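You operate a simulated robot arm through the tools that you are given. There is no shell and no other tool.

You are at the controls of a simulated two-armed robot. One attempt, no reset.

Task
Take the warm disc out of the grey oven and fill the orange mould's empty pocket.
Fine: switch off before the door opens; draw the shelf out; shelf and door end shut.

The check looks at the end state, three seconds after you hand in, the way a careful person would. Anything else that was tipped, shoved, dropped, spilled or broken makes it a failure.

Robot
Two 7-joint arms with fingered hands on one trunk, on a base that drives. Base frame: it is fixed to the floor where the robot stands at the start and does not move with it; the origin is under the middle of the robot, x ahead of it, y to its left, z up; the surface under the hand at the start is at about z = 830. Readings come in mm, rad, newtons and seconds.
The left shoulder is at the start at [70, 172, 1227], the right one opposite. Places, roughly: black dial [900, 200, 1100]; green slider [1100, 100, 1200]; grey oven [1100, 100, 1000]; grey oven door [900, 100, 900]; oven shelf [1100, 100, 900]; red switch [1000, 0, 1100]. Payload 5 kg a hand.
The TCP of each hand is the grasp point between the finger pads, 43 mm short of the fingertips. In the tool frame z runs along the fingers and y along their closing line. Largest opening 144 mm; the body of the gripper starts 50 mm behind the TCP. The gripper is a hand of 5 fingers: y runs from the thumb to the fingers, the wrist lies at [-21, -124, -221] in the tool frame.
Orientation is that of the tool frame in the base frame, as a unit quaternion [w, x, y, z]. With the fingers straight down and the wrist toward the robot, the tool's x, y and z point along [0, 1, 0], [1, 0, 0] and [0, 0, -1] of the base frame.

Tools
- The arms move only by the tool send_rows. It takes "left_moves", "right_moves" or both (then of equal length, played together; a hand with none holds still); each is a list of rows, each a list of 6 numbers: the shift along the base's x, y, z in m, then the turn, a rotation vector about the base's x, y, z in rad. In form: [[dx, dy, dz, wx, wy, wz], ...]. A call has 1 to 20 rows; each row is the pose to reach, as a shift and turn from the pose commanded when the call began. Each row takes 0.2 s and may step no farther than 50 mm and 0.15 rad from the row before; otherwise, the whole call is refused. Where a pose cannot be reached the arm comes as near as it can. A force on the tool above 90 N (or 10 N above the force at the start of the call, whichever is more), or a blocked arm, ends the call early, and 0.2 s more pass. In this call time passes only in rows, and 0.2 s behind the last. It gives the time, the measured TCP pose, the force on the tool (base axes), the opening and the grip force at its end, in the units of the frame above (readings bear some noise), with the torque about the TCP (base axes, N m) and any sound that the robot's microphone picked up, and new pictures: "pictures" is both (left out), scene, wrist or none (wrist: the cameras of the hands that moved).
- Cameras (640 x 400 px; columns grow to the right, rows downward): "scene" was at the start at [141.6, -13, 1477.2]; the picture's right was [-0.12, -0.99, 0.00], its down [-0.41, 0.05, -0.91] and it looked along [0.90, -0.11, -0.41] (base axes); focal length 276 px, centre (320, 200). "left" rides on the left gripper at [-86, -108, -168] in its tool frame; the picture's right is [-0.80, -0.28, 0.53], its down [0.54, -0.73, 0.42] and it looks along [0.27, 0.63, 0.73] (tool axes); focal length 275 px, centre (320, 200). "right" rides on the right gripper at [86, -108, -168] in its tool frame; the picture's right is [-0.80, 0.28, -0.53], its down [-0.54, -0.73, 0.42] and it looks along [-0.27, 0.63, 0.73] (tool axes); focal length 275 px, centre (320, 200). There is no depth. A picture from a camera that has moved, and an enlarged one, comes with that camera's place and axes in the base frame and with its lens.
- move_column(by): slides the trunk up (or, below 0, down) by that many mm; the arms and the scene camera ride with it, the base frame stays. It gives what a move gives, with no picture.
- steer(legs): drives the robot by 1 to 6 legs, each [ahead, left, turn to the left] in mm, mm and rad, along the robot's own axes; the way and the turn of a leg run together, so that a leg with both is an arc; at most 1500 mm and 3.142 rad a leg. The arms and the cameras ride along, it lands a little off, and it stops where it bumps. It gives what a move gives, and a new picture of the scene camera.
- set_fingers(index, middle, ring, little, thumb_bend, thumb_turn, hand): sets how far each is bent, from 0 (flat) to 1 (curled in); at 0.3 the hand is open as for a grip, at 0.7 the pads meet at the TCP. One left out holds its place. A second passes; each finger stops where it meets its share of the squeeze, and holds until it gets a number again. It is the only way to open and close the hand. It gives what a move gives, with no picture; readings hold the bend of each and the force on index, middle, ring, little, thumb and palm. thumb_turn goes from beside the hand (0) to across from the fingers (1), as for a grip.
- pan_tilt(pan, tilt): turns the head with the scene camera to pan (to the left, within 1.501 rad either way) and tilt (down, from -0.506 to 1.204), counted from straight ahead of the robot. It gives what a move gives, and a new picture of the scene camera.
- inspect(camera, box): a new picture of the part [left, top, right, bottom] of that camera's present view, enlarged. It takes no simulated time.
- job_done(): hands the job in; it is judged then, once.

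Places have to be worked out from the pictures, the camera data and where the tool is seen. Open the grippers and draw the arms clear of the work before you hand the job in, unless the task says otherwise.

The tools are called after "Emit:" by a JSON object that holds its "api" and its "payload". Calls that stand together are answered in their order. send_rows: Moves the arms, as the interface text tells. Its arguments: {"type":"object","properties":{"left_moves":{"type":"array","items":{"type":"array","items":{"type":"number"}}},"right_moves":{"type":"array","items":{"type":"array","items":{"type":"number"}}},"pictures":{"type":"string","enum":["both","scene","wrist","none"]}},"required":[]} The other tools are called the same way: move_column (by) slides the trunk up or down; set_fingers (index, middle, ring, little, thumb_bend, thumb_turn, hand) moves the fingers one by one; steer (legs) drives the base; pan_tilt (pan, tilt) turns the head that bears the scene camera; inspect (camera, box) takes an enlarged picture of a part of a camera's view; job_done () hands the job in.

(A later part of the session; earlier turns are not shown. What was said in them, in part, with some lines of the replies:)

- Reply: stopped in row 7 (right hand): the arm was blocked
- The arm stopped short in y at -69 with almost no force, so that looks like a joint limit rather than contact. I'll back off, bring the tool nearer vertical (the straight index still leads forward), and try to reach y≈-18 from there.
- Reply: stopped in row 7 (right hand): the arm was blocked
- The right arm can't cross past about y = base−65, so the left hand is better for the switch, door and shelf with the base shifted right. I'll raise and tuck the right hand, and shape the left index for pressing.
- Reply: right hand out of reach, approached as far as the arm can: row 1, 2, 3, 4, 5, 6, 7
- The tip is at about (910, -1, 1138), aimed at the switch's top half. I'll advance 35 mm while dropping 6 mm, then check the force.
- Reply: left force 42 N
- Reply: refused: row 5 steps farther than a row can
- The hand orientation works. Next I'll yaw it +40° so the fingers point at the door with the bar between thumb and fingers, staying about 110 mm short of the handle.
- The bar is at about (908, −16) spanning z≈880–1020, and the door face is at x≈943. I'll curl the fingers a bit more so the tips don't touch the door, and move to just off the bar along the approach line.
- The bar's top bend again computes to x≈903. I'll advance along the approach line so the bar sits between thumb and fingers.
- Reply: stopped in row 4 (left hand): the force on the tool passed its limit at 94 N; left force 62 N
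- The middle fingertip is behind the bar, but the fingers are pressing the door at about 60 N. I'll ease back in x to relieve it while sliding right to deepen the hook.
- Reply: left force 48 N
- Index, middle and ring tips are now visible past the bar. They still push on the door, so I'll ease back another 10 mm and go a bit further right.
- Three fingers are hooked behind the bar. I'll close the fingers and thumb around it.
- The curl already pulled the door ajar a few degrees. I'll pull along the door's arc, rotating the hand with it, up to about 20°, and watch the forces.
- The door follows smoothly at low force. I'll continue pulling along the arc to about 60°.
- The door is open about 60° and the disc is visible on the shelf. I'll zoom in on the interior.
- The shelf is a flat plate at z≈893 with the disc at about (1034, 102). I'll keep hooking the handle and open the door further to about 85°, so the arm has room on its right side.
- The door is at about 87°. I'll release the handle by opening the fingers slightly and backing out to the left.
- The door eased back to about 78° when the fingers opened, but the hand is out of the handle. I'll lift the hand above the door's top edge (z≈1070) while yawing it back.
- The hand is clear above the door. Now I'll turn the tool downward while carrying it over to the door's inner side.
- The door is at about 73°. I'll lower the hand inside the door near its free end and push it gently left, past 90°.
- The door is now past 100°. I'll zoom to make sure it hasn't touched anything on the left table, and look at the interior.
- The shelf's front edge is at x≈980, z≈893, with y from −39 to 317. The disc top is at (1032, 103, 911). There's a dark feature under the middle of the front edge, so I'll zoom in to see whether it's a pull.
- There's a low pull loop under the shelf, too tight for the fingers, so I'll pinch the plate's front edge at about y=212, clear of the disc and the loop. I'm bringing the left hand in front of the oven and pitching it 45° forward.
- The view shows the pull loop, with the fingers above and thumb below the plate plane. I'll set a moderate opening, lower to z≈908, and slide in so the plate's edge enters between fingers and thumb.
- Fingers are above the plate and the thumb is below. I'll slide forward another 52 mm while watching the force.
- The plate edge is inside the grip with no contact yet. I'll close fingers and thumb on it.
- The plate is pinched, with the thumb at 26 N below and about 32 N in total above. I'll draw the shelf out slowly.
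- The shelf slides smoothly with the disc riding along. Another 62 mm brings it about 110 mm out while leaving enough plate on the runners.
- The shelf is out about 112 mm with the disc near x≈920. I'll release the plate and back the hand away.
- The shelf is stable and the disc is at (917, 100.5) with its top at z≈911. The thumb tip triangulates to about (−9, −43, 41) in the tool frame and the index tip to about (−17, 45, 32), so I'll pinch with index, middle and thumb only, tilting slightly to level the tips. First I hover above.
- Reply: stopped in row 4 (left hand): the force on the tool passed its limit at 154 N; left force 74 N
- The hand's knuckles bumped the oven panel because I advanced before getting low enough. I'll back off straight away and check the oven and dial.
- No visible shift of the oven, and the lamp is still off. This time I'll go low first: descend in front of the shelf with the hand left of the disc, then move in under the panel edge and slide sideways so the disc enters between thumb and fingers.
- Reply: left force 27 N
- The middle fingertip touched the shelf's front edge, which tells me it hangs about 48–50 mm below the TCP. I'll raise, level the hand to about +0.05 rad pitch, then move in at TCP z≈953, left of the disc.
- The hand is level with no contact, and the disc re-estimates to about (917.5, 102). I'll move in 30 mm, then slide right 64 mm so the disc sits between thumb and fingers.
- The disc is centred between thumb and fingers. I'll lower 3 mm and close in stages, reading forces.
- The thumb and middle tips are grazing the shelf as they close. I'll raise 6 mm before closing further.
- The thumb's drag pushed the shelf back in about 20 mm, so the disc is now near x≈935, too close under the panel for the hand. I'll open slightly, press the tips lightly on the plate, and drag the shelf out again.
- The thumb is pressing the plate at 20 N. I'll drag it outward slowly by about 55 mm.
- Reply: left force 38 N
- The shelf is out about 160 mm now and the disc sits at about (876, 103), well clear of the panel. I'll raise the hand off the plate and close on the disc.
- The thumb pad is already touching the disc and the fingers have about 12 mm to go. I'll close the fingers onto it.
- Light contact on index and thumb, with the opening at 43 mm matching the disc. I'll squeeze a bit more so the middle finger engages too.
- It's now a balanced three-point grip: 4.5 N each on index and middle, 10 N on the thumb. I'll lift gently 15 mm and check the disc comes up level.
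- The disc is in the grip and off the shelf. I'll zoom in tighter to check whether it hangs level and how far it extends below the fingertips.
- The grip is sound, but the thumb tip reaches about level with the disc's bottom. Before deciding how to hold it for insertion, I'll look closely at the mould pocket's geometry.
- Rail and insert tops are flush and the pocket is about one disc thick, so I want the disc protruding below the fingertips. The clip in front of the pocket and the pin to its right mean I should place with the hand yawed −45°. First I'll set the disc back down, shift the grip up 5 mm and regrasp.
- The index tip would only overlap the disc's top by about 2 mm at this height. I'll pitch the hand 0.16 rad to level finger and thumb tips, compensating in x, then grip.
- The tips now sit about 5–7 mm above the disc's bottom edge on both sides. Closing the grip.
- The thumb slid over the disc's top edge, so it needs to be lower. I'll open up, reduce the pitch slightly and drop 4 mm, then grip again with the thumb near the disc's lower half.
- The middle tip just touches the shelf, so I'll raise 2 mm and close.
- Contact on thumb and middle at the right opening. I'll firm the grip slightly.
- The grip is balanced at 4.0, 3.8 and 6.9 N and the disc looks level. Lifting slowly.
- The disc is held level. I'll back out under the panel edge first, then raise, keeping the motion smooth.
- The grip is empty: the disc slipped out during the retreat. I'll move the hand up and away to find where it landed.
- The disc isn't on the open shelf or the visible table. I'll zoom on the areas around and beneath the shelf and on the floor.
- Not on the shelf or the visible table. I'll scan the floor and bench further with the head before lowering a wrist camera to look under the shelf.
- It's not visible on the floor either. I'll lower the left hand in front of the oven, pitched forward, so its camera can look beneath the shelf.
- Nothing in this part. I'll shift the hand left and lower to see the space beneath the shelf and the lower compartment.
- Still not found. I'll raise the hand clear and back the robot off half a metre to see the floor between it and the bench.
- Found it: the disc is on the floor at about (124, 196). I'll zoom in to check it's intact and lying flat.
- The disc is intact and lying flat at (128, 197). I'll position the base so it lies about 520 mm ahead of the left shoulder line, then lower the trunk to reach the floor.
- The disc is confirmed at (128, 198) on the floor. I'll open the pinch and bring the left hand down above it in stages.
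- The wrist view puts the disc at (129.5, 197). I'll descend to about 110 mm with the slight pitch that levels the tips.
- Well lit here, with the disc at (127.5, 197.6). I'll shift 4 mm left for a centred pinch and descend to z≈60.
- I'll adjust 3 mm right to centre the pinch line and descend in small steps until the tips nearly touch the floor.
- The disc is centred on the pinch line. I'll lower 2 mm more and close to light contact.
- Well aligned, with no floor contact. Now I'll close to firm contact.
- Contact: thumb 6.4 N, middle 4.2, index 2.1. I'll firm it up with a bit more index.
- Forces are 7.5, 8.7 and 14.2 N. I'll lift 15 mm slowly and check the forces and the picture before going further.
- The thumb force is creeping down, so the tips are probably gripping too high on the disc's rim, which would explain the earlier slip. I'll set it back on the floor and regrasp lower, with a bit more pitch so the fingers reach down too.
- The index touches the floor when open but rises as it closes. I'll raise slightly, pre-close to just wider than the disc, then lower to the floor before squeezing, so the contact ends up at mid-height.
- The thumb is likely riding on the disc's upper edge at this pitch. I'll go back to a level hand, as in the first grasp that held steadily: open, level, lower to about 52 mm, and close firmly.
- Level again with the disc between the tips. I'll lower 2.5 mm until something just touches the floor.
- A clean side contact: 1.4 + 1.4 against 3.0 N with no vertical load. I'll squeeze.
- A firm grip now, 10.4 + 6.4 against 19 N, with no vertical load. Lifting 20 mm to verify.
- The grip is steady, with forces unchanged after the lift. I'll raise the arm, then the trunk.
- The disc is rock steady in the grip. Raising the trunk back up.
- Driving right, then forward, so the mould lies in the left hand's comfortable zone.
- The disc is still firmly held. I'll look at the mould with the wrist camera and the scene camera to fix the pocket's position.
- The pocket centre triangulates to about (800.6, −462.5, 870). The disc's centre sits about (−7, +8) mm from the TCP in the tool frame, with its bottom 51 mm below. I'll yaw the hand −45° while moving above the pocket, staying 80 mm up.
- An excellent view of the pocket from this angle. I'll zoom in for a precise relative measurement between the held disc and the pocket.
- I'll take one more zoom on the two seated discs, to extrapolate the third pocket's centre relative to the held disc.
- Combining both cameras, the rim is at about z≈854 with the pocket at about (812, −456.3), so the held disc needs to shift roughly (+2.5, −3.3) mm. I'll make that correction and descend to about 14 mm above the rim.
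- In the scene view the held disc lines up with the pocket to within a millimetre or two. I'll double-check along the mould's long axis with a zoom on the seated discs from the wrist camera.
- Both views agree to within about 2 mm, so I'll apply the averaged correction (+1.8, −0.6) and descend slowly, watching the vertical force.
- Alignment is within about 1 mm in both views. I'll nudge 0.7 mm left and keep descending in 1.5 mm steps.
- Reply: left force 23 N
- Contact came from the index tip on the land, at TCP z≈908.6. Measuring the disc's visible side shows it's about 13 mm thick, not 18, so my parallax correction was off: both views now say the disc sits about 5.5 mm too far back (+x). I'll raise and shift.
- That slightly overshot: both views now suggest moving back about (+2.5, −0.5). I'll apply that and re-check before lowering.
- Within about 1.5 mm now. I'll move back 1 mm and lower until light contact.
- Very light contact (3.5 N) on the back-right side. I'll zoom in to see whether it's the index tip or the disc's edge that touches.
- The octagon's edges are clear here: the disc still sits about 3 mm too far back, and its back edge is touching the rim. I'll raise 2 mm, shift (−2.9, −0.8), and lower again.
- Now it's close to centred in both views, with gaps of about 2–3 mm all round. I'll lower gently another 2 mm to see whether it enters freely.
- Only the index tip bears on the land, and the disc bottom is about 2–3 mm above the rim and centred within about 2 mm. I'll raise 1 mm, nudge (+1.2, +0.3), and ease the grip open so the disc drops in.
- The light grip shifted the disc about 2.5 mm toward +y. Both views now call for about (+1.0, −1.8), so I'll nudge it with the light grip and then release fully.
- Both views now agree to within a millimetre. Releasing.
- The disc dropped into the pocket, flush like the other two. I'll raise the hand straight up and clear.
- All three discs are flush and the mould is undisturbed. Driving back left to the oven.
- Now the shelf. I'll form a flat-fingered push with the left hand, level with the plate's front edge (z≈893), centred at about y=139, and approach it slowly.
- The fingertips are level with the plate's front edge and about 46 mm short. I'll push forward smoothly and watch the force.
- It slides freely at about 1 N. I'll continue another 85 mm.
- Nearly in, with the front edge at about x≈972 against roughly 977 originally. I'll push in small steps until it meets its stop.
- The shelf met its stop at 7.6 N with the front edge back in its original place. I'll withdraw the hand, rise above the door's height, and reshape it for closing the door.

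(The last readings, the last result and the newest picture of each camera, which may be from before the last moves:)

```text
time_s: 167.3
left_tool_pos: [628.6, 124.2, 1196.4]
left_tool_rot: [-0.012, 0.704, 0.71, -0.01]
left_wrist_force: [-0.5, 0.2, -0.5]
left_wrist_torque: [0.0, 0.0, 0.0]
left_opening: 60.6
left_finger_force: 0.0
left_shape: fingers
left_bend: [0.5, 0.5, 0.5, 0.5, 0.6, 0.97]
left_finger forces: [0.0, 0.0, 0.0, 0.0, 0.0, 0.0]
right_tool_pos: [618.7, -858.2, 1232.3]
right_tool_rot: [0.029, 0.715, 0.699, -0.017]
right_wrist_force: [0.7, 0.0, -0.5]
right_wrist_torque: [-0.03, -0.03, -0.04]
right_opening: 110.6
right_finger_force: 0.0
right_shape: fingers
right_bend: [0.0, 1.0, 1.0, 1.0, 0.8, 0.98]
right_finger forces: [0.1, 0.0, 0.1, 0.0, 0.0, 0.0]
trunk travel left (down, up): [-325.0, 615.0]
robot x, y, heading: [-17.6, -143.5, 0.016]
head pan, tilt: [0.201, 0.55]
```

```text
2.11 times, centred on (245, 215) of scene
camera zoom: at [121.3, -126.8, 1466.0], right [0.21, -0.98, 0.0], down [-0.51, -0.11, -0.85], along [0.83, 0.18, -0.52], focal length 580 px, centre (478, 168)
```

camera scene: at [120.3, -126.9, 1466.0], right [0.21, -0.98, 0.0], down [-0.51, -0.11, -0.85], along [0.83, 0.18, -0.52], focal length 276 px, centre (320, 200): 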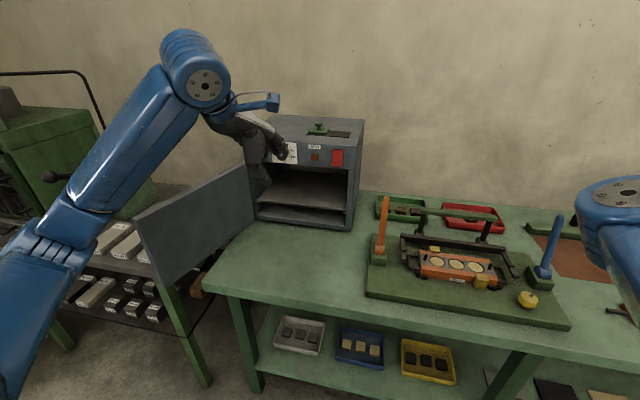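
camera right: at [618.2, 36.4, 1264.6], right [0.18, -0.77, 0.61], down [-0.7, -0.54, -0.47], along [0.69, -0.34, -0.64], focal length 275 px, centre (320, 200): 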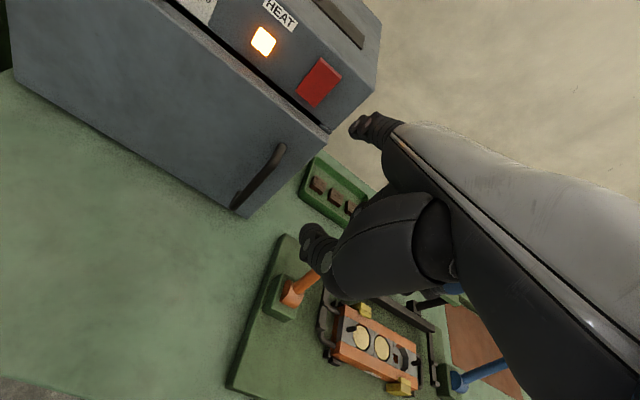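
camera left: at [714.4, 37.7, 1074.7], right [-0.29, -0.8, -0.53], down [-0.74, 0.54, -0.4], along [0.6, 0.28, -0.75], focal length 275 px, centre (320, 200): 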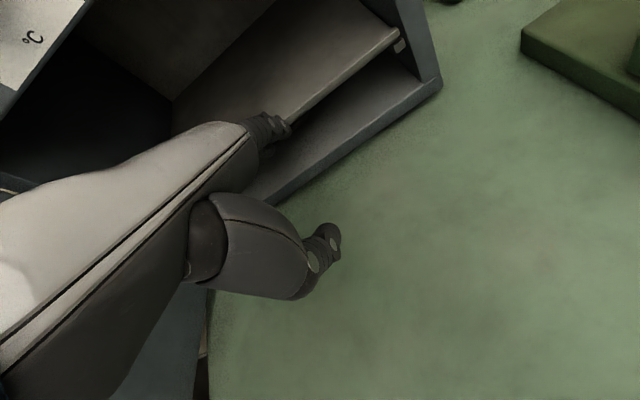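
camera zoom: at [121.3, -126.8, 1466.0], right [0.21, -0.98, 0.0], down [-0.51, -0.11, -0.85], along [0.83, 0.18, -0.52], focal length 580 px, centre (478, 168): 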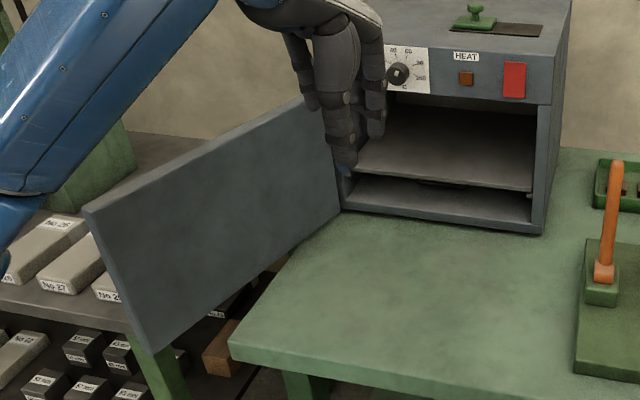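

The shelf is shut. I'll carry the hand over the door's top edge to its outer side, still high.

Emit:
{"api": "send_rows", "payload": {"left_moves": [[-0.003, 0.04, 0.0, 0, 0, 0], [-0.006, 0.082, 0.0, 0, 0, 0], [-0.01, 0.124, 0.0, 0, 0, 0], [-0.014, 0.166, 0.0, 0, 0, 0], [-0.018, 0.208, 0.0, 0, 0, 0], [-0.022, 0.25, 0.0, 0, 0, 0], [-0.026, 0.292, 0.0, 0, 0, 0], [-0.03, 0.334, 0.0, 0, 0, 0], [-0.034, 0.376, 0.0, 0, 0, 0], [-0.038, 0.415, 0.0, 0, 0, 0]], "pictures": "both"}}

```text
time_s: 169.6
left_tool_pos: [589.6, 542.7, 1194.4]
left_tool_rot: [-0.012, 0.704, 0.71, -0.011]
left_wrist_force: [0.6, 0.1, 0.2]
left_wrist_torque: [-0.01, 0.02, 0.0]
left_opening: 60.7
left_finger_force: 0.1
left_shape: fingers
left_bend: [0.5, 0.5, 0.5, 0.5, 0.6, 0.98]
left_finger forces: [0.0, 0.1, 0.0, 0.1, 0.0, 0.0]
right_tool_pos: [618.8, -857.5, 1232.3]
right_tool_rot: [0.029, 0.716, 0.698, -0.017]
right_wrist_force: [-0.6, 0.7, -0.4]
right_wrist_torque: [-0.05, -0.05, 0.01]
right_opening: 110.5
right_finger_force: 0.1
right_shape: fingers
right_bend: [0.0, 1.0, 1.0, 1.0, 0.8, 0.98]
right_finger forces: [0.0, 0.0, 0.0, 0.0, 0.0, 0.0]
trunk travel left (down, up): [-325.0, 615.0]
robot x, y, heading: [-19.9, -147.2, 0.009]
head pan, tilt: [0.201, 0.55]
camera scene: at [120.9, -125.7, 1466.0], right [0.21, -0.98, 0.0], down [-0.51, -0.11, -0.85], along [0.83, 0.18, -0.52], focal length 276 px, centre (320, 200)
camera left: at [487.2, 455.4, 1363.9], right [-0.29, -0.8, -0.53], down [-0.74, 0.54, -0.4], along [0.6, 0.27, -0.75], focal length 275 px, centre (320, 200)
```

scene: 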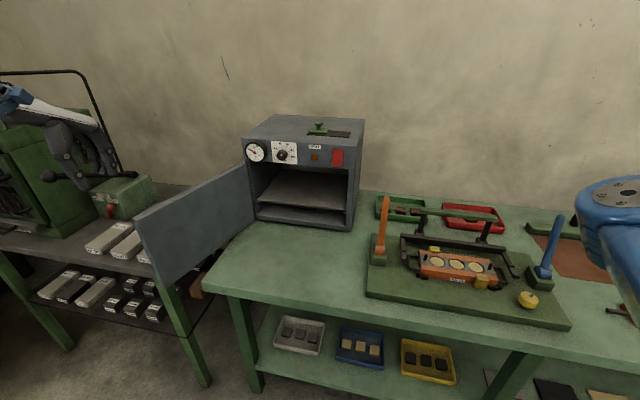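
left: 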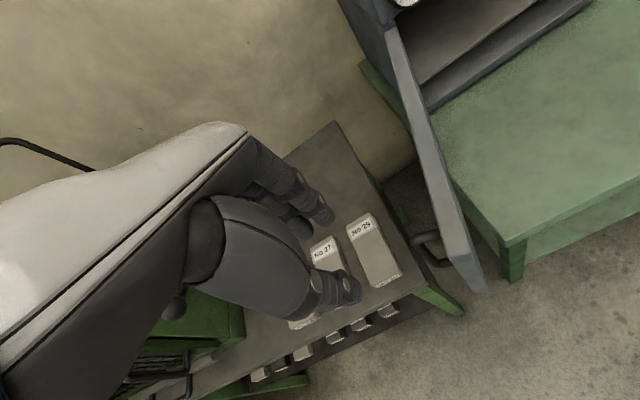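

The hand is on the door's outer side, well above the blocks. I'll lower it so the fingertips overlap the door's top edge and push the door toward closing along its arc.

Emit:
{"api": "send_rows", "payload": {"left_moves": [[0.0, 0.0, -0.045, 0, 0, 0], [0.0, 0.0, -0.09, 0, 0, 0], [0.0, -0.01, -0.115, 0, 0, 0], [0.001, -0.043, -0.115, 0, 0, 0], [-0.002, -0.073, -0.115, 0, 0, 0], [-0.01, -0.113, -0.115, 0, 0, 0], [-0.02, -0.148, -0.115, 0, 0, 0], [-0.025, -0.179, -0.115, 0, 0, 0]], "pictures": "both"}}

```text
time_s: 171.3
left_tool_pos: [563.1, 362.8, 1082.5]
left_tool_rot: [-0.012, 0.703, 0.711, -0.01]
left_wrist_force: [0.0, -0.7, 0.0]
left_wrist_torque: [0.02, -0.05, 0.04]
left_opening: 60.6
left_finger_force: 0.1
left_shape: fingers
left_bend: [0.5, 0.5, 0.5, 0.5, 0.6, 0.98]
left_finger forces: [0.0, 0.1, 0.0, 0.0, 0.0, 0.0]
right_tool_pos: [621.0, -857.3, 1231.2]
right_tool_rot: [0.029, 0.715, 0.699, -0.017]
right_wrist_force: [0.2, -0.2, 0.2]
right_wrist_torque: [0.03, 0.0, -0.02]
right_opening: 110.5
right_finger_force: 0.1
right_shape: fingers
right_bend: [0.0, 1.0, 1.0, 1.0, 0.8, 0.98]
right_finger forces: [0.0, 0.1, 0.0, 0.0, 0.0, 0.0]
trunk travel left (down, up): [-325.0, 615.0]
robot x, y, heading: [-16.7, -146.3, 0.012]
head pan, tilt: [0.201, 0.55]
camera scene: at [121.4, -127.3, 1466.0], right [0.21, -0.98, 0.0], down [-0.51, -0.11, -0.85], along [0.83, 0.18, -0.52], focal length 276 px, centre (320, 200)
camera left: at [461.3, 275.3, 1252.0], right [-0.29, -0.8, -0.53], down [-0.74, 0.54, -0.4], along [0.6, 0.28, -0.75], focal length 275 px, centre (320, 200)
```

scene: 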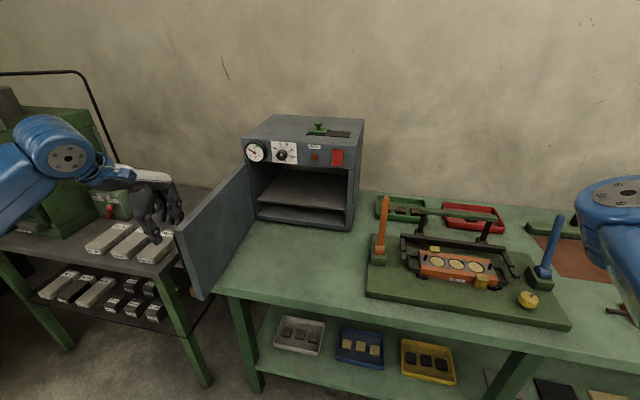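
left: 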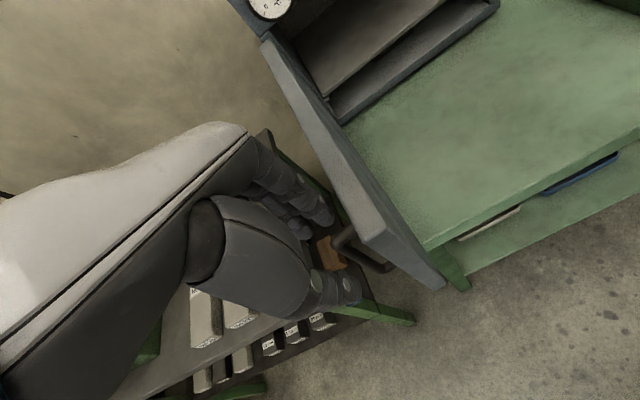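

The door follows smoothly. I'll continue along the arc.

Emit:
{"api": "send_rows", "payload": {"left_moves": [[0.001, -0.034, 0, 0, 0, 0], [0.004, -0.064, 0, 0, 0, 0], [0.008, -0.094, 0, 0, 0, 0], [0.013, -0.121, 0, 0, 0, 0], [0.022, -0.149, 0, 0, 0, 0], [0.035, -0.179, 0, 0, 0, 0], [0.051, -0.206, 0, 0, 0, 0], [0.068, -0.23, 0, 0, 0, 0], [0.09, -0.252, 0, 0, 0, 0]], "pictures": "both"}}

```text
time_s: 173.3
left_tool_pos: [654.5, 107.7, 1080.1]
left_tool_rot: [-0.014, 0.703, 0.711, -0.009]
left_wrist_force: [0.4, -0.4, 0.7]
left_wrist_torque: [0.01, 0.01, 0.02]
left_opening: 60.2
left_finger_force: 0.0
left_shape: fingers
left_bend: [0.5, 0.5, 0.5, 0.5, 0.6, 0.98]
left_finger forces: [0.0, 0.0, 0.0, 0.1, 0.1, 0.0]
right_tool_pos: [619.4, -858.3, 1230.8]
right_tool_rot: [0.028, 0.714, 0.699, -0.018]
right_wrist_force: [0.2, -0.7, 0.4]
right_wrist_torque: [0.04, 0.04, 0.0]
right_opening: 110.6
right_finger_force: 0.0
right_shape: fingers
right_bend: [0.0, 1.0, 1.0, 1.0, 0.8, 0.98]
right_finger forces: [0.0, 0.0, 0.0, 0.1, 0.0, 0.0]
trunk travel left (down, up): [-325.0, 615.0]
robot x, y, heading: [-16.3, -143.7, 0.015]
head pan, tilt: [0.201, 0.55]
camera scene: at [122.8, -128.0, 1465.8], right [0.21, -0.98, 0.0], down [-0.51, -0.11, -0.85], along [0.83, 0.18, -0.52], focal length 276 px, centre (320, 200)
camera left: at [552.8, 19.9, 1248.8], right [-0.29, -0.8, -0.53], down [-0.75, 0.54, -0.4], along [0.6, 0.28, -0.75], focal length 275 px, centre (320, 200)
```

scene: 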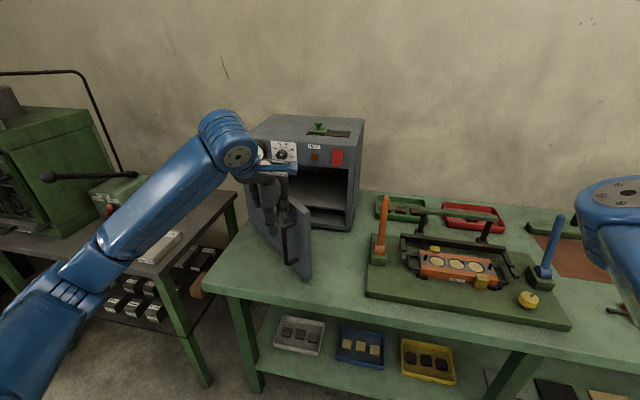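
left: 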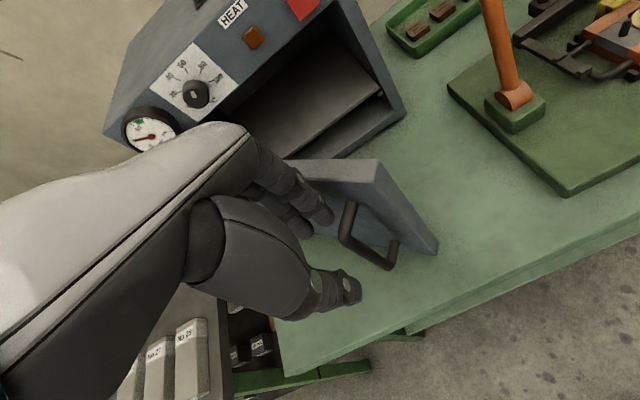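

The door is at about 41°. I'll back the hand off, flatten the fingers, and finish by pushing straight at the door's upper strip: above the handle and below the control panel.

Emit:
{"api": "send_rows", "payload": {"left_moves": [[-0.02, 0.005, 0.015, 0, 0, 0], [-0.05, 0.01, 0.03, 0, 0, 0], [-0.085, 0.015, 0.04, 0, 0, 0], [-0.11, 0.015, 0.045, 0, 0, 0]], "pictures": "none"}}

Emit:
{"api": "set_fingers", "payload": {"hand": "left", "index": 0, "middle": 0, "ring": 0, "little": 0, "thumb_bend": 0.8}}

Emit:
{"api": "send_rows", "payload": {"left_moves": [[0.0, 0.0, -0.03, 0, 0, 0], [0.0, 0.0, -0.063, 0, 0, 0]], "pictures": "both"}}

Emit:
{"api": "inspect", "payload": {"camera": "scene", "box": [210, 110, 370, 290]}}

```text
time_s: 174.3
left_tool_pos: [542.8, 122.5, 1126.1]
left_tool_rot: [-0.013, 0.704, 0.71, -0.01]
left_wrist_force: [0.2, -0.1, 0.0]
left_wrist_torque: [0.03, -0.04, 0.01]
left_opening: 60.4
left_finger_force: 0.1
left_shape: fingers
left_bend: [0.5, 0.5, 0.5, 0.5, 0.6, 0.98]
left_finger forces: [0.1, 0.0, 0.1, 0.0, 0.1, 0.1]
right_tool_pos: [617.9, -857.7, 1233.0]
right_tool_rot: [0.028, 0.716, 0.698, -0.017]
right_wrist_force: [-0.5, -0.8, -0.2]
right_wrist_torque: [0.02, -0.03, 0.02]
right_opening: 110.8
right_finger_force: 0.0
right_shape: fingers
right_bend: [0.0, 1.0, 1.0, 1.0, 0.8, 0.98]
right_finger forces: [0.0, 0.0, 0.1, 0.0, 0.0, 0.0]
trunk travel left (down, up): [-325.0, 615.0]
robot x, y, heading: [-15.7, -142.5, 0.012]
head pan, tilt: [0.201, 0.55]
```

```text
time_s: 175.3
left_tool_pos: [542.3, 123.4, 1125.1]
left_tool_rot: [-0.012, 0.703, 0.711, -0.01]
left_wrist_force: [0.0, -0.7, 0.6]
left_wrist_torque: [-0.03, -0.02, 0.02]
left_opening: 110.9
left_finger_force: 0.1
left_shape: fingers
left_bend: [0.0, 0.0, 0.0, 0.0, 0.8, 0.98]
left_finger forces: [0.0, 0.0, 0.0, 0.0, 0.0, 0.1]
right_tool_pos: [619.1, -858.5, 1231.3]
right_tool_rot: [0.029, 0.715, 0.699, -0.018]
right_wrist_force: [-0.2, -0.3, -0.6]
right_wrist_torque: [0.04, -0.01, 0.02]
right_opening: 110.6
right_finger_force: 0.1
right_shape: fingers
right_bend: [0.0, 1.0, 1.0, 1.0, 0.8, 0.98]
right_finger forces: [0.0, 0.0, 0.0, 0.1, 0.1, 0.0]
trunk travel left (down, up): [-325.0, 615.0]
robot x, y, heading: [-17.5, -145.1, 0.013]
head pan, tilt: [0.201, 0.55]
```

```text
time_s: 175.9
left_tool_pos: [543.9, 124.7, 1061.9]
left_tool_rot: [-0.012, 0.704, 0.71, -0.011]
left_wrist_force: [-0.1, 0.4, 0.4]
left_wrist_torque: [-0.03, -0.01, -0.01]
left_opening: 110.8
left_finger_force: 0.2
left_shape: fingers
left_bend: [0.0, 0.0, 0.0, 0.0, 0.8, 0.98]
left_finger forces: [0.0, 0.1, 0.1, 0.0, 0.0, 0.0]
right_tool_pos: [619.0, -857.9, 1232.9]
right_tool_rot: [0.029, 0.715, 0.699, -0.017]
right_wrist_force: [0.1, 1.0, 0.2]
right_wrist_torque: [0.0, -0.01, -0.01]
right_opening: 110.8
right_finger_force: 0.0
right_shape: fingers
right_bend: [0.0, 1.0, 1.0, 1.0, 0.8, 0.98]
right_finger forces: [0.0, 0.0, 0.1, 0.0, 0.0, 0.0]
trunk travel left (down, up): [-325.0, 615.0]
robot x, y, heading: [-16.7, -142.5, 0.014]
head pan, tilt: [0.201, 0.55]
camera scene: at [121.4, -126.2, 1466.1], right [0.21, -0.98, 0.0], down [-0.51, -0.11, -0.85], along [0.83, 0.18, -0.52], focal length 276 px, centre (320, 200)
camera left: at [442.5, 37.4, 1231.5], right [-0.29, -0.8, -0.53], down [-0.74, 0.54, -0.4], along [0.6, 0.28, -0.75], focal length 275 px, centre (320, 200)
```

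scene: 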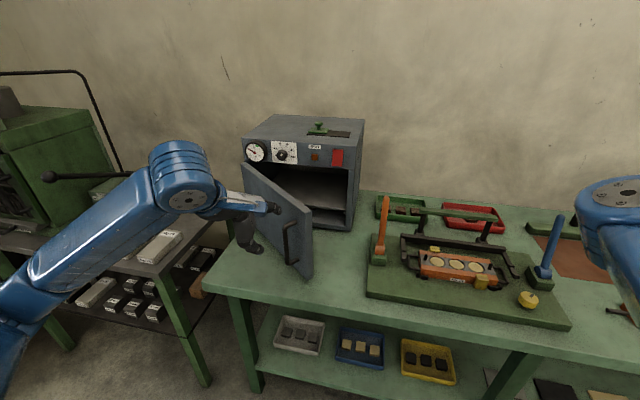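
left: 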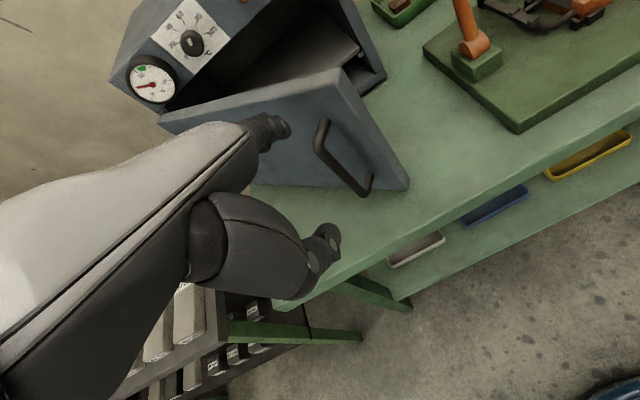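

```text
2.22 times, centred on (290, 200) of scene
camera zoom: at [121.4, -126.2, 1466.1], right [0.21, -0.98, 0.0], down [-0.51, -0.11, -0.85], along [0.83, 0.18, -0.52], focal length 612 px, centre (387, 200)
```

zoom: 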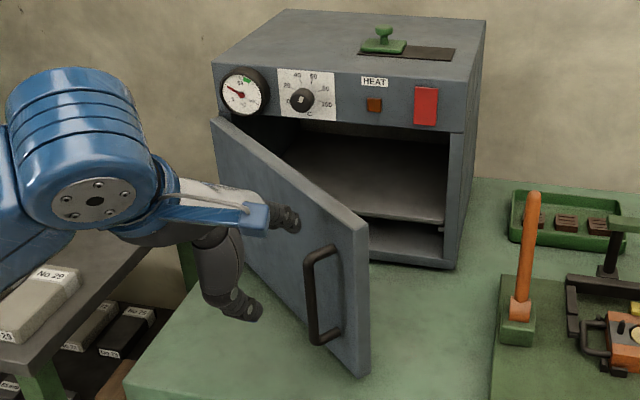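

The fingertips are in front of the door's upper strip, left of the handle. Pushing forward.

Emit:
{"api": "send_rows", "payload": {"left_moves": [[0.02, -0.003, 0, 0, 0, 0], [0.04, -0.006, 0, 0, 0, 0], [0.06, -0.009, 0, 0, 0, 0], [0.08, -0.012, 0, 0, 0, 0], [0.1, -0.015, 0, 0, 0, 0], [0.12, -0.018, 0, 0, 0, 0], [0.14, -0.021, 0, 0, 0, 0], [0.16, -0.024, 0, 0, 0, 0], [0.18, -0.026, 0, 0, 0, 0], [0.198, -0.026, 0, 0, 0, 0]], "pictures": "both"}}

Emit:
{"api": "inspect", "payload": {"camera": "scene", "box": [210, 110, 370, 290]}}

```text
time_s: 178.2
left_tool_pos: [743.5, 99.1, 1059.9]
left_tool_rot: [-0.012, 0.703, 0.711, -0.01]
left_wrist_force: [1.1, -0.8, 0.1]
left_wrist_torque: [0.0, 0.0, -0.02]
left_opening: 110.4
left_finger_force: 0.1
left_shape: fingers
left_bend: [0.0, 0.0, 0.0, 0.0, 0.8, 0.98]
left_finger forces: [0.0, 0.0, 0.0, 0.0, 0.0, 0.0]
right_tool_pos: [619.2, -858.2, 1231.1]
right_tool_rot: [0.027, 0.715, 0.698, -0.018]
right_wrist_force: [-1.2, 0.7, 0.3]
right_wrist_torque: [0.02, 0.02, -0.01]
right_opening: 110.6
right_finger_force: 0.1
right_shape: fingers
right_bend: [0.0, 1.0, 1.0, 1.0, 0.8, 0.98]
right_finger forces: [0.0, 0.1, 0.0, 0.1, 0.0, 0.0]
trunk travel left (down, up): [-325.0, 615.0]
robot x, y, heading: [-16.4, -145.6, 0.013]
head pan, tilt: [0.201, 0.55]
camera scene: at [122.2, -127.0, 1465.9], right [0.21, -0.98, 0.0], down [-0.51, -0.11, -0.85], along [0.83, 0.18, -0.52], focal length 276 px, centre (320, 200)
camera left: at [641.2, 11.8, 1229.9], right [-0.29, -0.8, -0.53], down [-0.74, 0.54, -0.4], along [0.6, 0.28, -0.75], focal length 275 px, centre (320, 200)
```

scene: 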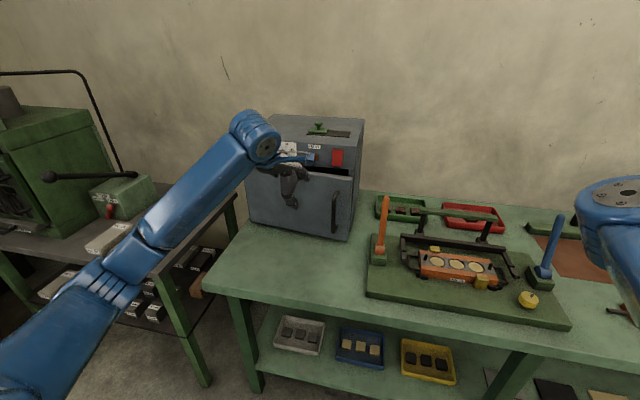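
left: 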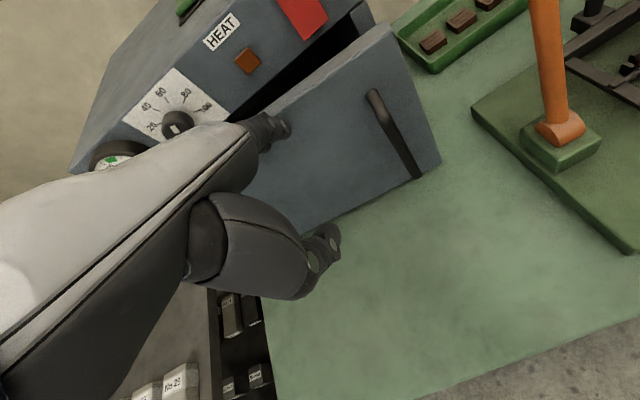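

```text
2.22 times, centred on (290, 200) of scene
camera zoom: at [122.2, -127.0, 1465.9], right [0.21, -0.98, 0.0], down [-0.51, -0.11, -0.85], along [0.83, 0.18, -0.52], focal length 612 px, centre (387, 200)
```

zoom: 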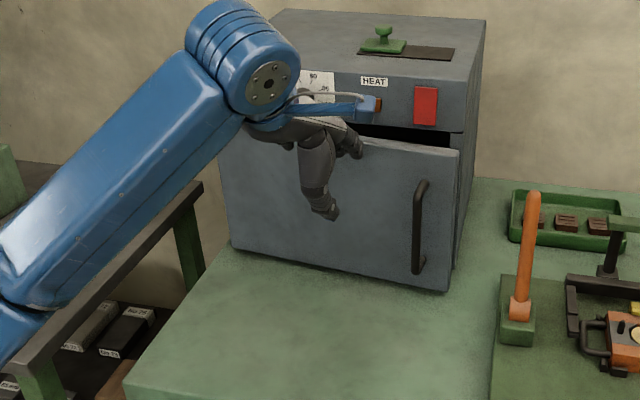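

The door is about 12° from shut. I'll continue in smaller steps until it seats.

Emit:
{"api": "send_rows", "payload": {"left_moves": [[0.01, -0.002, -0.001, 0, 0, 0], [0.02, -0.004, -0.002, 0, 0, 0], [0.03, -0.006, -0.003, 0, 0, 0], [0.038, -0.008, -0.004, 0, 0, 0], [0.044, -0.008, -0.004, 0, 0, 0]], "pictures": "both"}}

Emit:
{"api": "inspect", "payload": {"camera": "scene", "box": [210, 110, 370, 290]}}

Emit:
{"api": "inspect", "payload": {"camera": "left", "box": [200, 0, 480, 200]}}

```text
time_s: 179.3
left_tool_pos: [784.3, 90.7, 1059.6]
left_tool_rot: [-0.011, 0.703, 0.711, -0.009]
left_wrist_force: [-14.1, -0.1, 4.5]
left_wrist_torque: [0.09, -0.3, 0.24]
left_opening: 110.5
left_finger_force: 7.4
left_shape: fingers
left_bend: [0.0, 0.03, 0.0, 0.0, 0.8, 0.98]
left_finger forces: [0.0, 14.4, 0.1, 0.0, 0.0, 0.0]
right_tool_pos: [617.1, -857.2, 1232.5]
right_tool_rot: [0.028, 0.715, 0.698, -0.016]
right_wrist_force: [0.0, 0.0, -0.2]
right_wrist_torque: [-0.01, 0.0, 0.01]
right_opening: 110.6
right_finger_force: 0.1
right_shape: fingers
right_bend: [0.0, 1.0, 1.0, 1.0, 0.8, 0.98]
right_finger forces: [0.0, 0.1, 0.1, 0.0, 0.0, 0.0]
trunk travel left (down, up): [-325.0, 615.0]
robot x, y, heading: [-15.6, -144.1, 0.008]
head pan, tilt: [0.201, 0.55]
camera scene: at [118.8, -126.8, 1466.3], right [0.21, -0.98, 0.0], down [-0.51, -0.11, -0.85], along [0.83, 0.18, -0.52], focal length 276 px, centre (320, 200)
camera left: at [681.8, 3.0, 1228.6], right [-0.29, -0.8, -0.53], down [-0.74, 0.54, -0.4], along [0.6, 0.28, -0.75], focal length 275 px, centre (320, 200)
```

scene: 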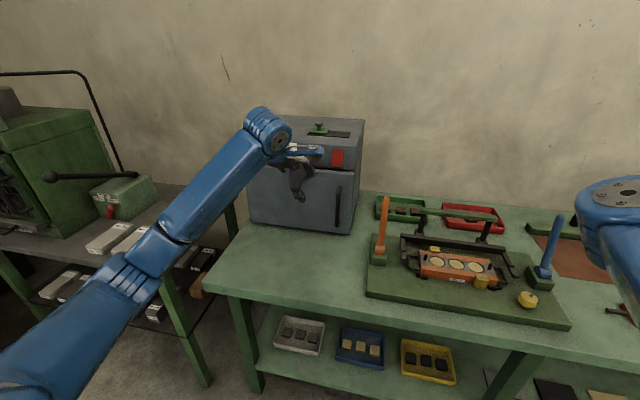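
left: 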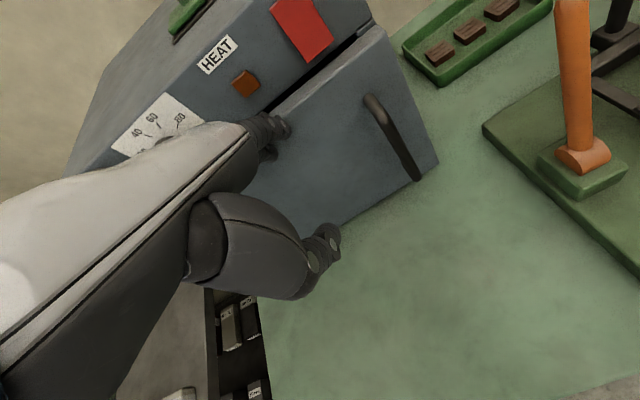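

```text
2.22 times, centred on (290, 200) of scene
camera zoom: at [118.8, -126.8, 1466.3], right [0.21, -0.98, 0.0], down [-0.51, -0.11, -0.85], along [0.83, 0.18, -0.52], focal length 612 px, centre (387, 200)
```

zoom: 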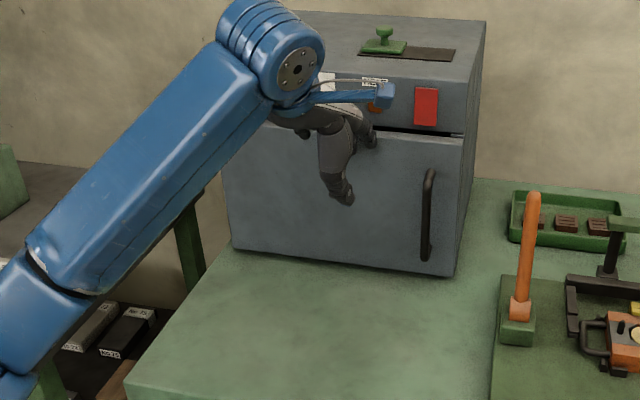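

```text
2.00 times, centred on (340, 100) of left
camera zoom: at [681.8, 3.0, 1228.6], right [-0.29, -0.8, -0.53], down [-0.74, 0.54, -0.4], along [0.6, 0.28, -0.75], focal length 551 px, centre (280, 400)
```

zoom: 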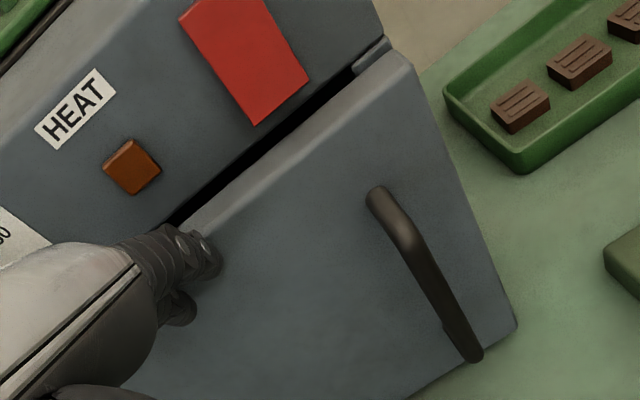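

The door has reached its stop, with 14 N building up. I'll press 3 mm more to be sure it's seated, then back off and verify it stays shut.

Emit:
{"api": "send_rows", "payload": {"left_moves": [[0.002, 0, 0, 0, 0, 0], [0.004, 0, 0, 0, 0, 0]], "pictures": "none"}}

Emit:
{"api": "send_rows", "payload": {"left_moves": [[-0.02, 0, 0, 0, 0, 0], [-0.06, 0, 0, 0, 0, 0], [-0.1, 0, 0.01, 0, 0, 0], [-0.14, 0.0, 0.03, 0, 0, 0], [-0.17, 0.03, 0.05, 0, 0, 0], [-0.19, 0.07, 0.07, 0, 0, 0], [-0.2, 0.11, 0.09, 0, 0, 0], [-0.2, 0.155, 0.11, 0, 0, 0], [-0.2, 0.2, 0.13, 0, 0, 0], [-0.2, 0.245, 0.14, 0, 0, 0]], "pictures": "both"}}

Emit:
{"api": "inspect", "payload": {"camera": "scene", "box": [230, 110, 370, 245]}}

Emit:
{"api": "inspect", "payload": {"camera": "left", "box": [280, 0, 640, 240]}}

```text
time_s: 179.9
left_tool_pos: [787.6, 90.0, 1060.1]
left_tool_rot: [-0.011, 0.703, 0.711, -0.009]
left_wrist_force: [-20.8, -0.2, 5.1]
left_wrist_torque: [0.12, -0.36, 0.41]
left_opening: 110.4
left_finger_force: 10.4
left_shape: fingers
left_bend: [0.0, 0.04, 0.01, 0.0, 0.8, 0.98]
left_finger forces: [1.6, 16.0, 3.2, 0.0, 0.0, 0.0]
right_tool_pos: [615.6, -858.1, 1232.9]
right_tool_rot: [0.029, 0.715, 0.698, -0.016]
right_wrist_force: [-0.6, 0.6, -0.5]
right_wrist_torque: [-0.04, 0.02, 0.01]
right_opening: 110.7
right_finger_force: 0.2
right_shape: fingers
right_bend: [0.0, 1.0, 1.0, 1.0, 0.8, 0.98]
right_finger forces: [0.0, 0.0, 0.0, 0.0, 0.0, 0.1]
trunk travel left (down, up): [-325.0, 615.0]
robot x, y, heading: [-13.1, -143.2, 0.012]
head pan, tilt: [0.201, 0.55]
```

```text
time_s: 182.2
left_tool_pos: [589.8, 337.6, 1198.2]
left_tool_rot: [-0.012, 0.705, 0.709, -0.01]
left_wrist_force: [0.2, -0.1, -0.7]
left_wrist_torque: [0.0, 0.03, -0.01]
left_opening: 110.6
left_finger_force: 0.1
left_shape: fingers
left_bend: [0.0, 0.0, 0.0, 0.0, 0.8, 0.98]
left_finger forces: [0.0, 0.0, 0.1, 0.0, 0.0, 0.0]
right_tool_pos: [618.1, -857.4, 1232.8]
right_tool_rot: [0.03, 0.716, 0.698, -0.018]
right_wrist_force: [-0.8, -0.1, 0.1]
right_wrist_torque: [-0.05, -0.05, -0.01]
right_opening: 110.6
right_finger_force: 0.1
right_shape: fingers
right_bend: [0.0, 1.0, 1.0, 1.0, 0.8, 0.98]
right_finger forces: [0.0, 0.1, 0.0, 0.0, 0.1, 0.0]
trunk travel left (down, up): [-325.0, 615.0]
robot x, y, heading: [-16.5, -142.0, 0.013]
head pan, tilt: [0.201, 0.55]
camera scene: at [120.2, -125.2, 1466.1], right [0.21, -0.98, 0.0], down [-0.51, -0.11, -0.85], along [0.83, 0.18, -0.52], focal length 276 px, centre (320, 200)
camera left: at [487.3, 250.1, 1368.3], right [-0.29, -0.8, -0.53], down [-0.74, 0.54, -0.4], along [0.6, 0.27, -0.75], focal length 275 px, centre (320, 200)
```

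scene: 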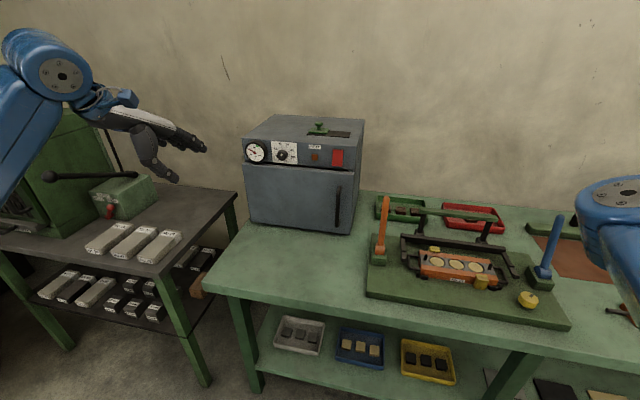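
left: 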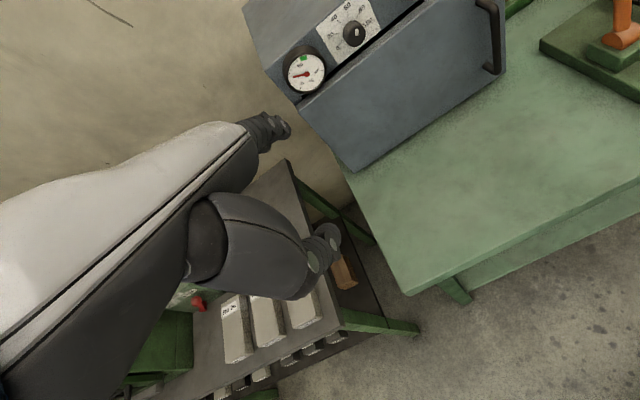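

```text
2.96 times, centred on (300, 178) of scene
camera zoom: at [120.2, -125.2, 1466.1], right [0.21, -0.98, 0.0], down [-0.51, -0.11, -0.85], along [0.83, 0.18, -0.52], focal length 816 px, centre (379, 267)
```

zoom: 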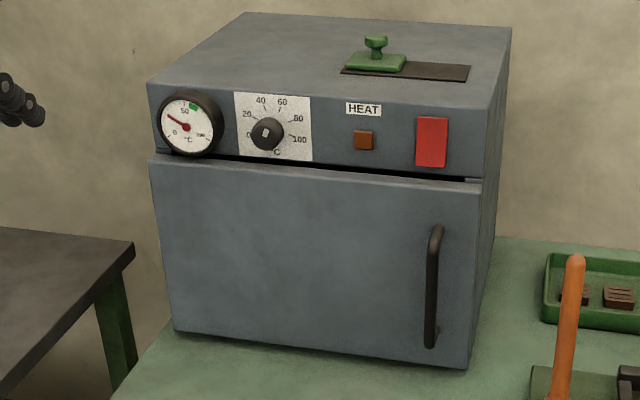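

```text
1.67 times, centred on (460, 120) of left
camera zoom: at [487.3, 250.1, 1368.3], right [-0.29, -0.8, -0.53], down [-0.74, 0.54, -0.4], along [0.6, 0.27, -0.75], focal length 459 px, centre (87, 333)
```

zoom: 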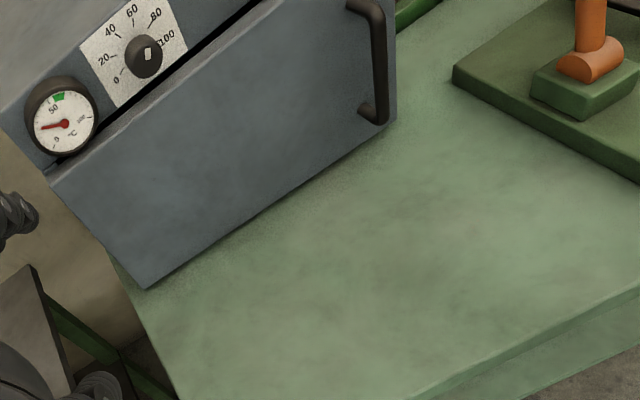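

The door is shut and stays shut. I'll check the door edge, the dial, and the mould closely once more.

Emit:
{"api": "inspect", "payload": {"camera": "scene", "box": [315, 150, 365, 190]}}

Emit:
{"api": "inspect", "payload": {"camera": "scene", "box": [360, 190, 580, 330]}}

Emit:
{"api": "inspect", "payload": {"camera": "scene", "box": [405, 240, 520, 305]}}

Emit:
{"api": "inspect", "payload": {"camera": "scene", "box": [240, 135, 350, 170]}}

```text
10.00 times, centred on (340, 170) of scene
camera zoom: at [120.2, -125.2, 1466.1], right [0.21, -0.98, 0.0], down [-0.51, -0.11, -0.85], along [0.83, 0.18, -0.52], focal length 2755 px, centre (120, 500)
```

zoom: 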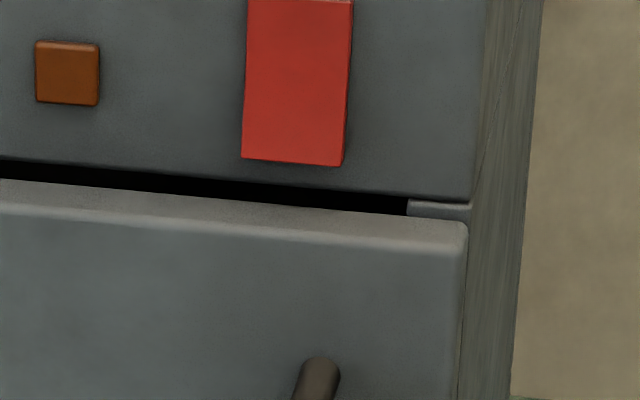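

```text
2.86 times, centred on (470, 260) of scene
camera zoom: at [120.2, -125.2, 1466.1], right [0.21, -0.98, 0.0], down [-0.51, -0.11, -0.85], along [0.83, 0.18, -0.52], focal length 787 px, centre (-109, 29)
```

zoom: 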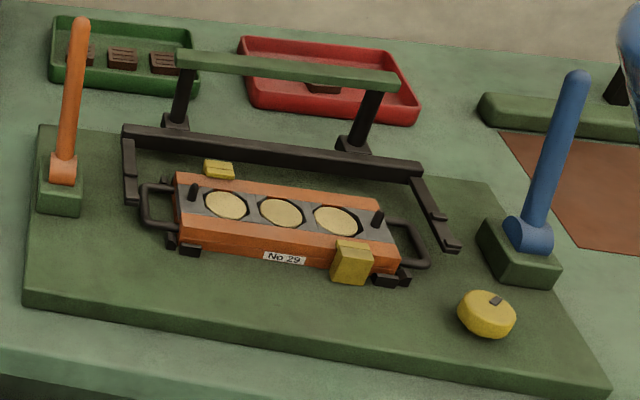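

```text
5.57 times, centred on (462, 272) of scene
camera zoom: at [120.2, -125.2, 1466.1], right [0.21, -0.98, 0.0], down [-0.51, -0.11, -0.85], along [0.83, 0.18, -0.52], focal length 1533 px, centre (-473, -204)
```

zoom: 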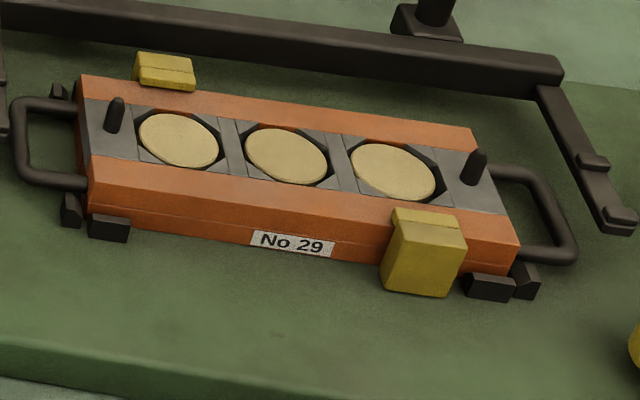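

```text
5.82 times, centred on (295, 152) of scene
camera zoom: at [120.2, -125.2, 1466.1], right [0.21, -0.98, 0.0], down [-0.51, -0.11, -0.85], along [0.83, 0.18, -0.52], focal length 1603 px, centre (466, 476)
```

zoom: 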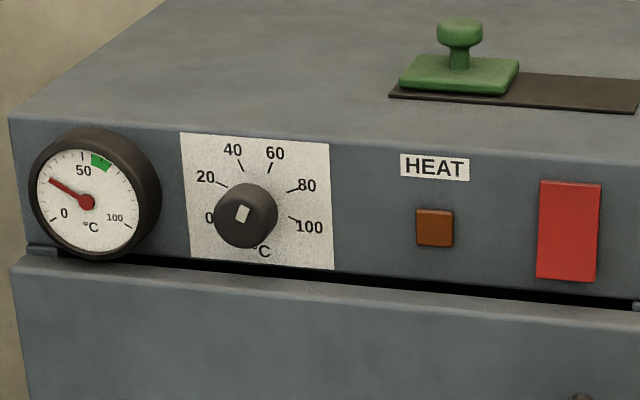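

The door, dial, slider and lamp are all as they should be, and all three mould pockets are filled flush. I'll open both hands and back the robot away from the bench.

Emit:
{"api": "set_fingers", "payload": {"hand": "left", "index": 0.3, "middle": 0.3, "ring": 0.3, "little": 0.3, "thumb_bend": 0.3}}

Emit:
{"api": "set_fingers", "payload": {"hand": "right", "index": 0.3, "middle": 0.3, "ring": 0.3, "little": 0.3, "thumb_bend": 0.3}}

Emit:
{"api": "steer", "payload": {"legs": [[-300, 0, 0]]}}

Emit:
{"api": "pan_tilt", "payload": {"pan": 0.0, "tilt": 0.5}}

```text
time_s: 183.2
left_tool_pos: [590.5, 335.8, 1198.2]
left_tool_rot: [-0.013, 0.703, 0.711, -0.009]
left_wrist_force: [0.0, 0.0, -0.4]
left_wrist_torque: [0.0, -0.04, -0.02]
left_opening: 149.2
left_finger_force: 0.0
left_shape: fingers
left_bend: [0.3, 0.3, 0.3, 0.3, 0.3, 0.98]
left_finger forces: [0.1, 0.0, 0.0, 0.0, 0.1, 0.0]
right_tool_pos: [618.7, -857.0, 1231.4]
right_tool_rot: [0.028, 0.715, 0.698, -0.017]
right_wrist_force: [-0.2, -0.2, -0.2]
right_wrist_torque: [-0.02, 0.0, 0.02]
right_opening: 110.7
right_finger_force: 0.1
right_shape: fingers
right_bend: [0.0, 1.0, 1.0, 1.0, 0.8, 0.98]
right_finger forces: [0.1, 0.0, 0.0, 0.0, 0.0, 0.0]
trunk travel left (down, up): [-325.0, 615.0]
robot x, y, heading: [-13.8, -145.8, 0.009]
head pan, tilt: [0.201, 0.55]
```

```text
time_s: 184.2
left_tool_pos: [591.7, 335.9, 1198.8]
left_tool_rot: [-0.013, 0.703, 0.711, -0.01]
left_wrist_force: [0.2, 0.0, -1.3]
left_wrist_torque: [-0.03, -0.01, -0.02]
left_opening: 149.3
left_finger_force: 0.0
left_shape: fingers
left_bend: [0.3, 0.3, 0.3, 0.3, 0.3, 0.98]
left_finger forces: [0.0, 0.1, 0.1, 0.0, 0.1, 0.0]
right_tool_pos: [618.7, -858.0, 1232.1]
right_tool_rot: [0.029, 0.715, 0.698, -0.017]
right_wrist_force: [-0.2, -0.2, 0.0]
right_wrist_torque: [-0.01, -0.02, -0.04]
right_opening: 149.4
right_finger_force: 0.1
right_shape: fingers
right_bend: [0.3, 0.3, 0.3, 0.3, 0.3, 0.98]
right_finger forces: [0.0, 0.1, 0.0, 0.1, 0.0, 0.0]
trunk travel left (down, up): [-325.0, 615.0]
robot x, y, heading: [-15.6, -145.1, 0.015]
head pan, tilt: [0.201, 0.55]
```

```text
time_s: 186.2
left_tool_pos: [281.8, 331.1, 1198.9]
left_tool_rot: [-0.012, 0.703, 0.711, -0.01]
left_wrist_force: [-1.5, 0.8, -0.1]
left_wrist_torque: [-0.01, 0.01, -0.01]
left_opening: 149.2
left_finger_force: 0.2
left_shape: fingers
left_bend: [0.3, 0.3, 0.3, 0.3, 0.3, 0.98]
left_finger forces: [0.0, 0.1, 0.0, 0.1, 0.0, 0.0]
right_tool_pos: [308.5, -861.3, 1232.1]
right_tool_rot: [0.029, 0.714, 0.699, -0.016]
right_wrist_force: [-0.8, -0.7, 0.7]
right_wrist_torque: [0.01, -0.01, 0.01]
right_opening: 149.5
right_finger_force: 0.0
right_shape: fingers
right_bend: [0.3, 0.3, 0.3, 0.3, 0.3, 0.98]
right_finger forces: [0.0, 0.0, 0.0, 0.0, 0.0, 0.0]
trunk travel left (down, up): [-325.0, 615.0]
robot x, y, heading: [-326.6, -149.7, 0.013]
head pan, tilt: [0.201, 0.55]
camera scene: at [-188.1, -131.0, 1465.9], right [0.21, -0.98, 0.0], down [-0.51, -0.11, -0.85], along [0.83, 0.18, -0.52], focal length 276 px, centre (320, 200)
```

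scene: 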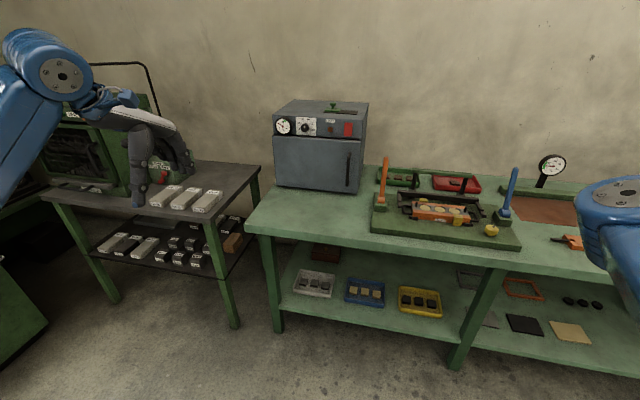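

```text
time_s: 187.0
left_tool_pos: [280.6, 331.1, 1198.3]
left_tool_rot: [-0.012, 0.703, 0.711, -0.01]
left_wrist_force: [-0.4, 0.1, 0.3]
left_wrist_torque: [0.05, 0.02, -0.02]
left_opening: 149.5
left_finger_force: 0.1
left_shape: fingers
left_bend: [0.3, 0.3, 0.3, 0.3, 0.3, 0.98]
left_finger forces: [0.1, 0.0, 0.0, 0.0, 0.0, 0.0]
right_tool_pos: [308.8, -860.9, 1232.6]
right_tool_rot: [0.029, 0.715, 0.699, -0.017]
right_wrist_force: [0.6, -0.5, -0.1]
right_wrist_torque: [0.01, -0.01, 0.01]
right_opening: 149.6
right_finger_force: 0.1
right_shape: fingers
right_bend: [0.3, 0.3, 0.3, 0.3, 0.3, 0.98]
right_finger forces: [0.1, 0.1, 0.0, 0.0, 0.1, 0.0]
trunk travel left (down, up): [-325.0, 615.0]
robot x, y, heading: [-329.9, -150.2, 0.011]
head pan, tilt: [0.0, 0.499]
camera scene: at [-185.6, -148.7, 1470.6], right [0.01, -1.0, 0.0], down [-0.48, -0.01, -0.88], along [0.88, 0.01, -0.48], focal length 276 px, centre (320, 200)
```

scene: 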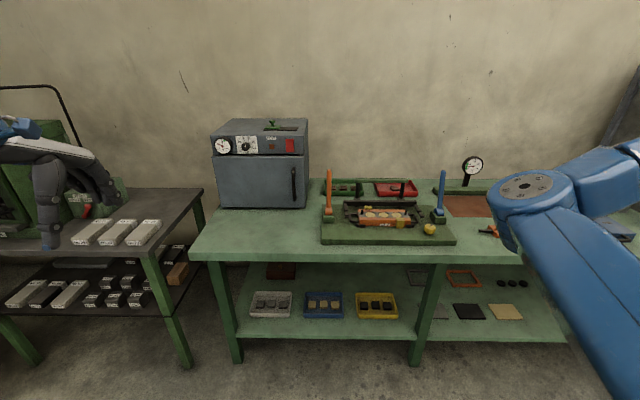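

The scene is in its final state: oven off, shelf in, door shut, disc seated in the orange mould, arms clear with hands open. Handing in.

Emit:
{"api": "job_done", "payload": {}}

```text
The job is handed in.
```

The disc is seated flush in the orange mould's third pocket, but I dropped it on the floor on the way and had to pick it up. It looked intact afterwards, and I handed the job in at about 187 s.

- **Heat:** I switched the oven off with the red switch before opening the door. The HEAT lamp was out and stayed out.
- **Shelf and door:** I drew the shelf out to reach the disc. I pushed it back to its stop and shut the door. The door stayed shut after I let go.
- **Arms:** Both hands are open and the robot is backed away from the bench.

Two things went wrong along the way:
- **The drop:** The disc slipped from the left hand just after I lifted it off the shelf and landed on the floor in front of the bench. The oven gauge had already fallen to about 30 °C by then. The disc spent about another minute out before I placed it, so it was cooler than when I opened the door.
- **A knock on the oven:** On one reach toward the shelf the left hand bumped the control panel, peaking at 154 N. I checked afterwards and the oven, dial and slider looked unmoved.

From the pictures I took at the end, nothing else on either table looked disturbed.
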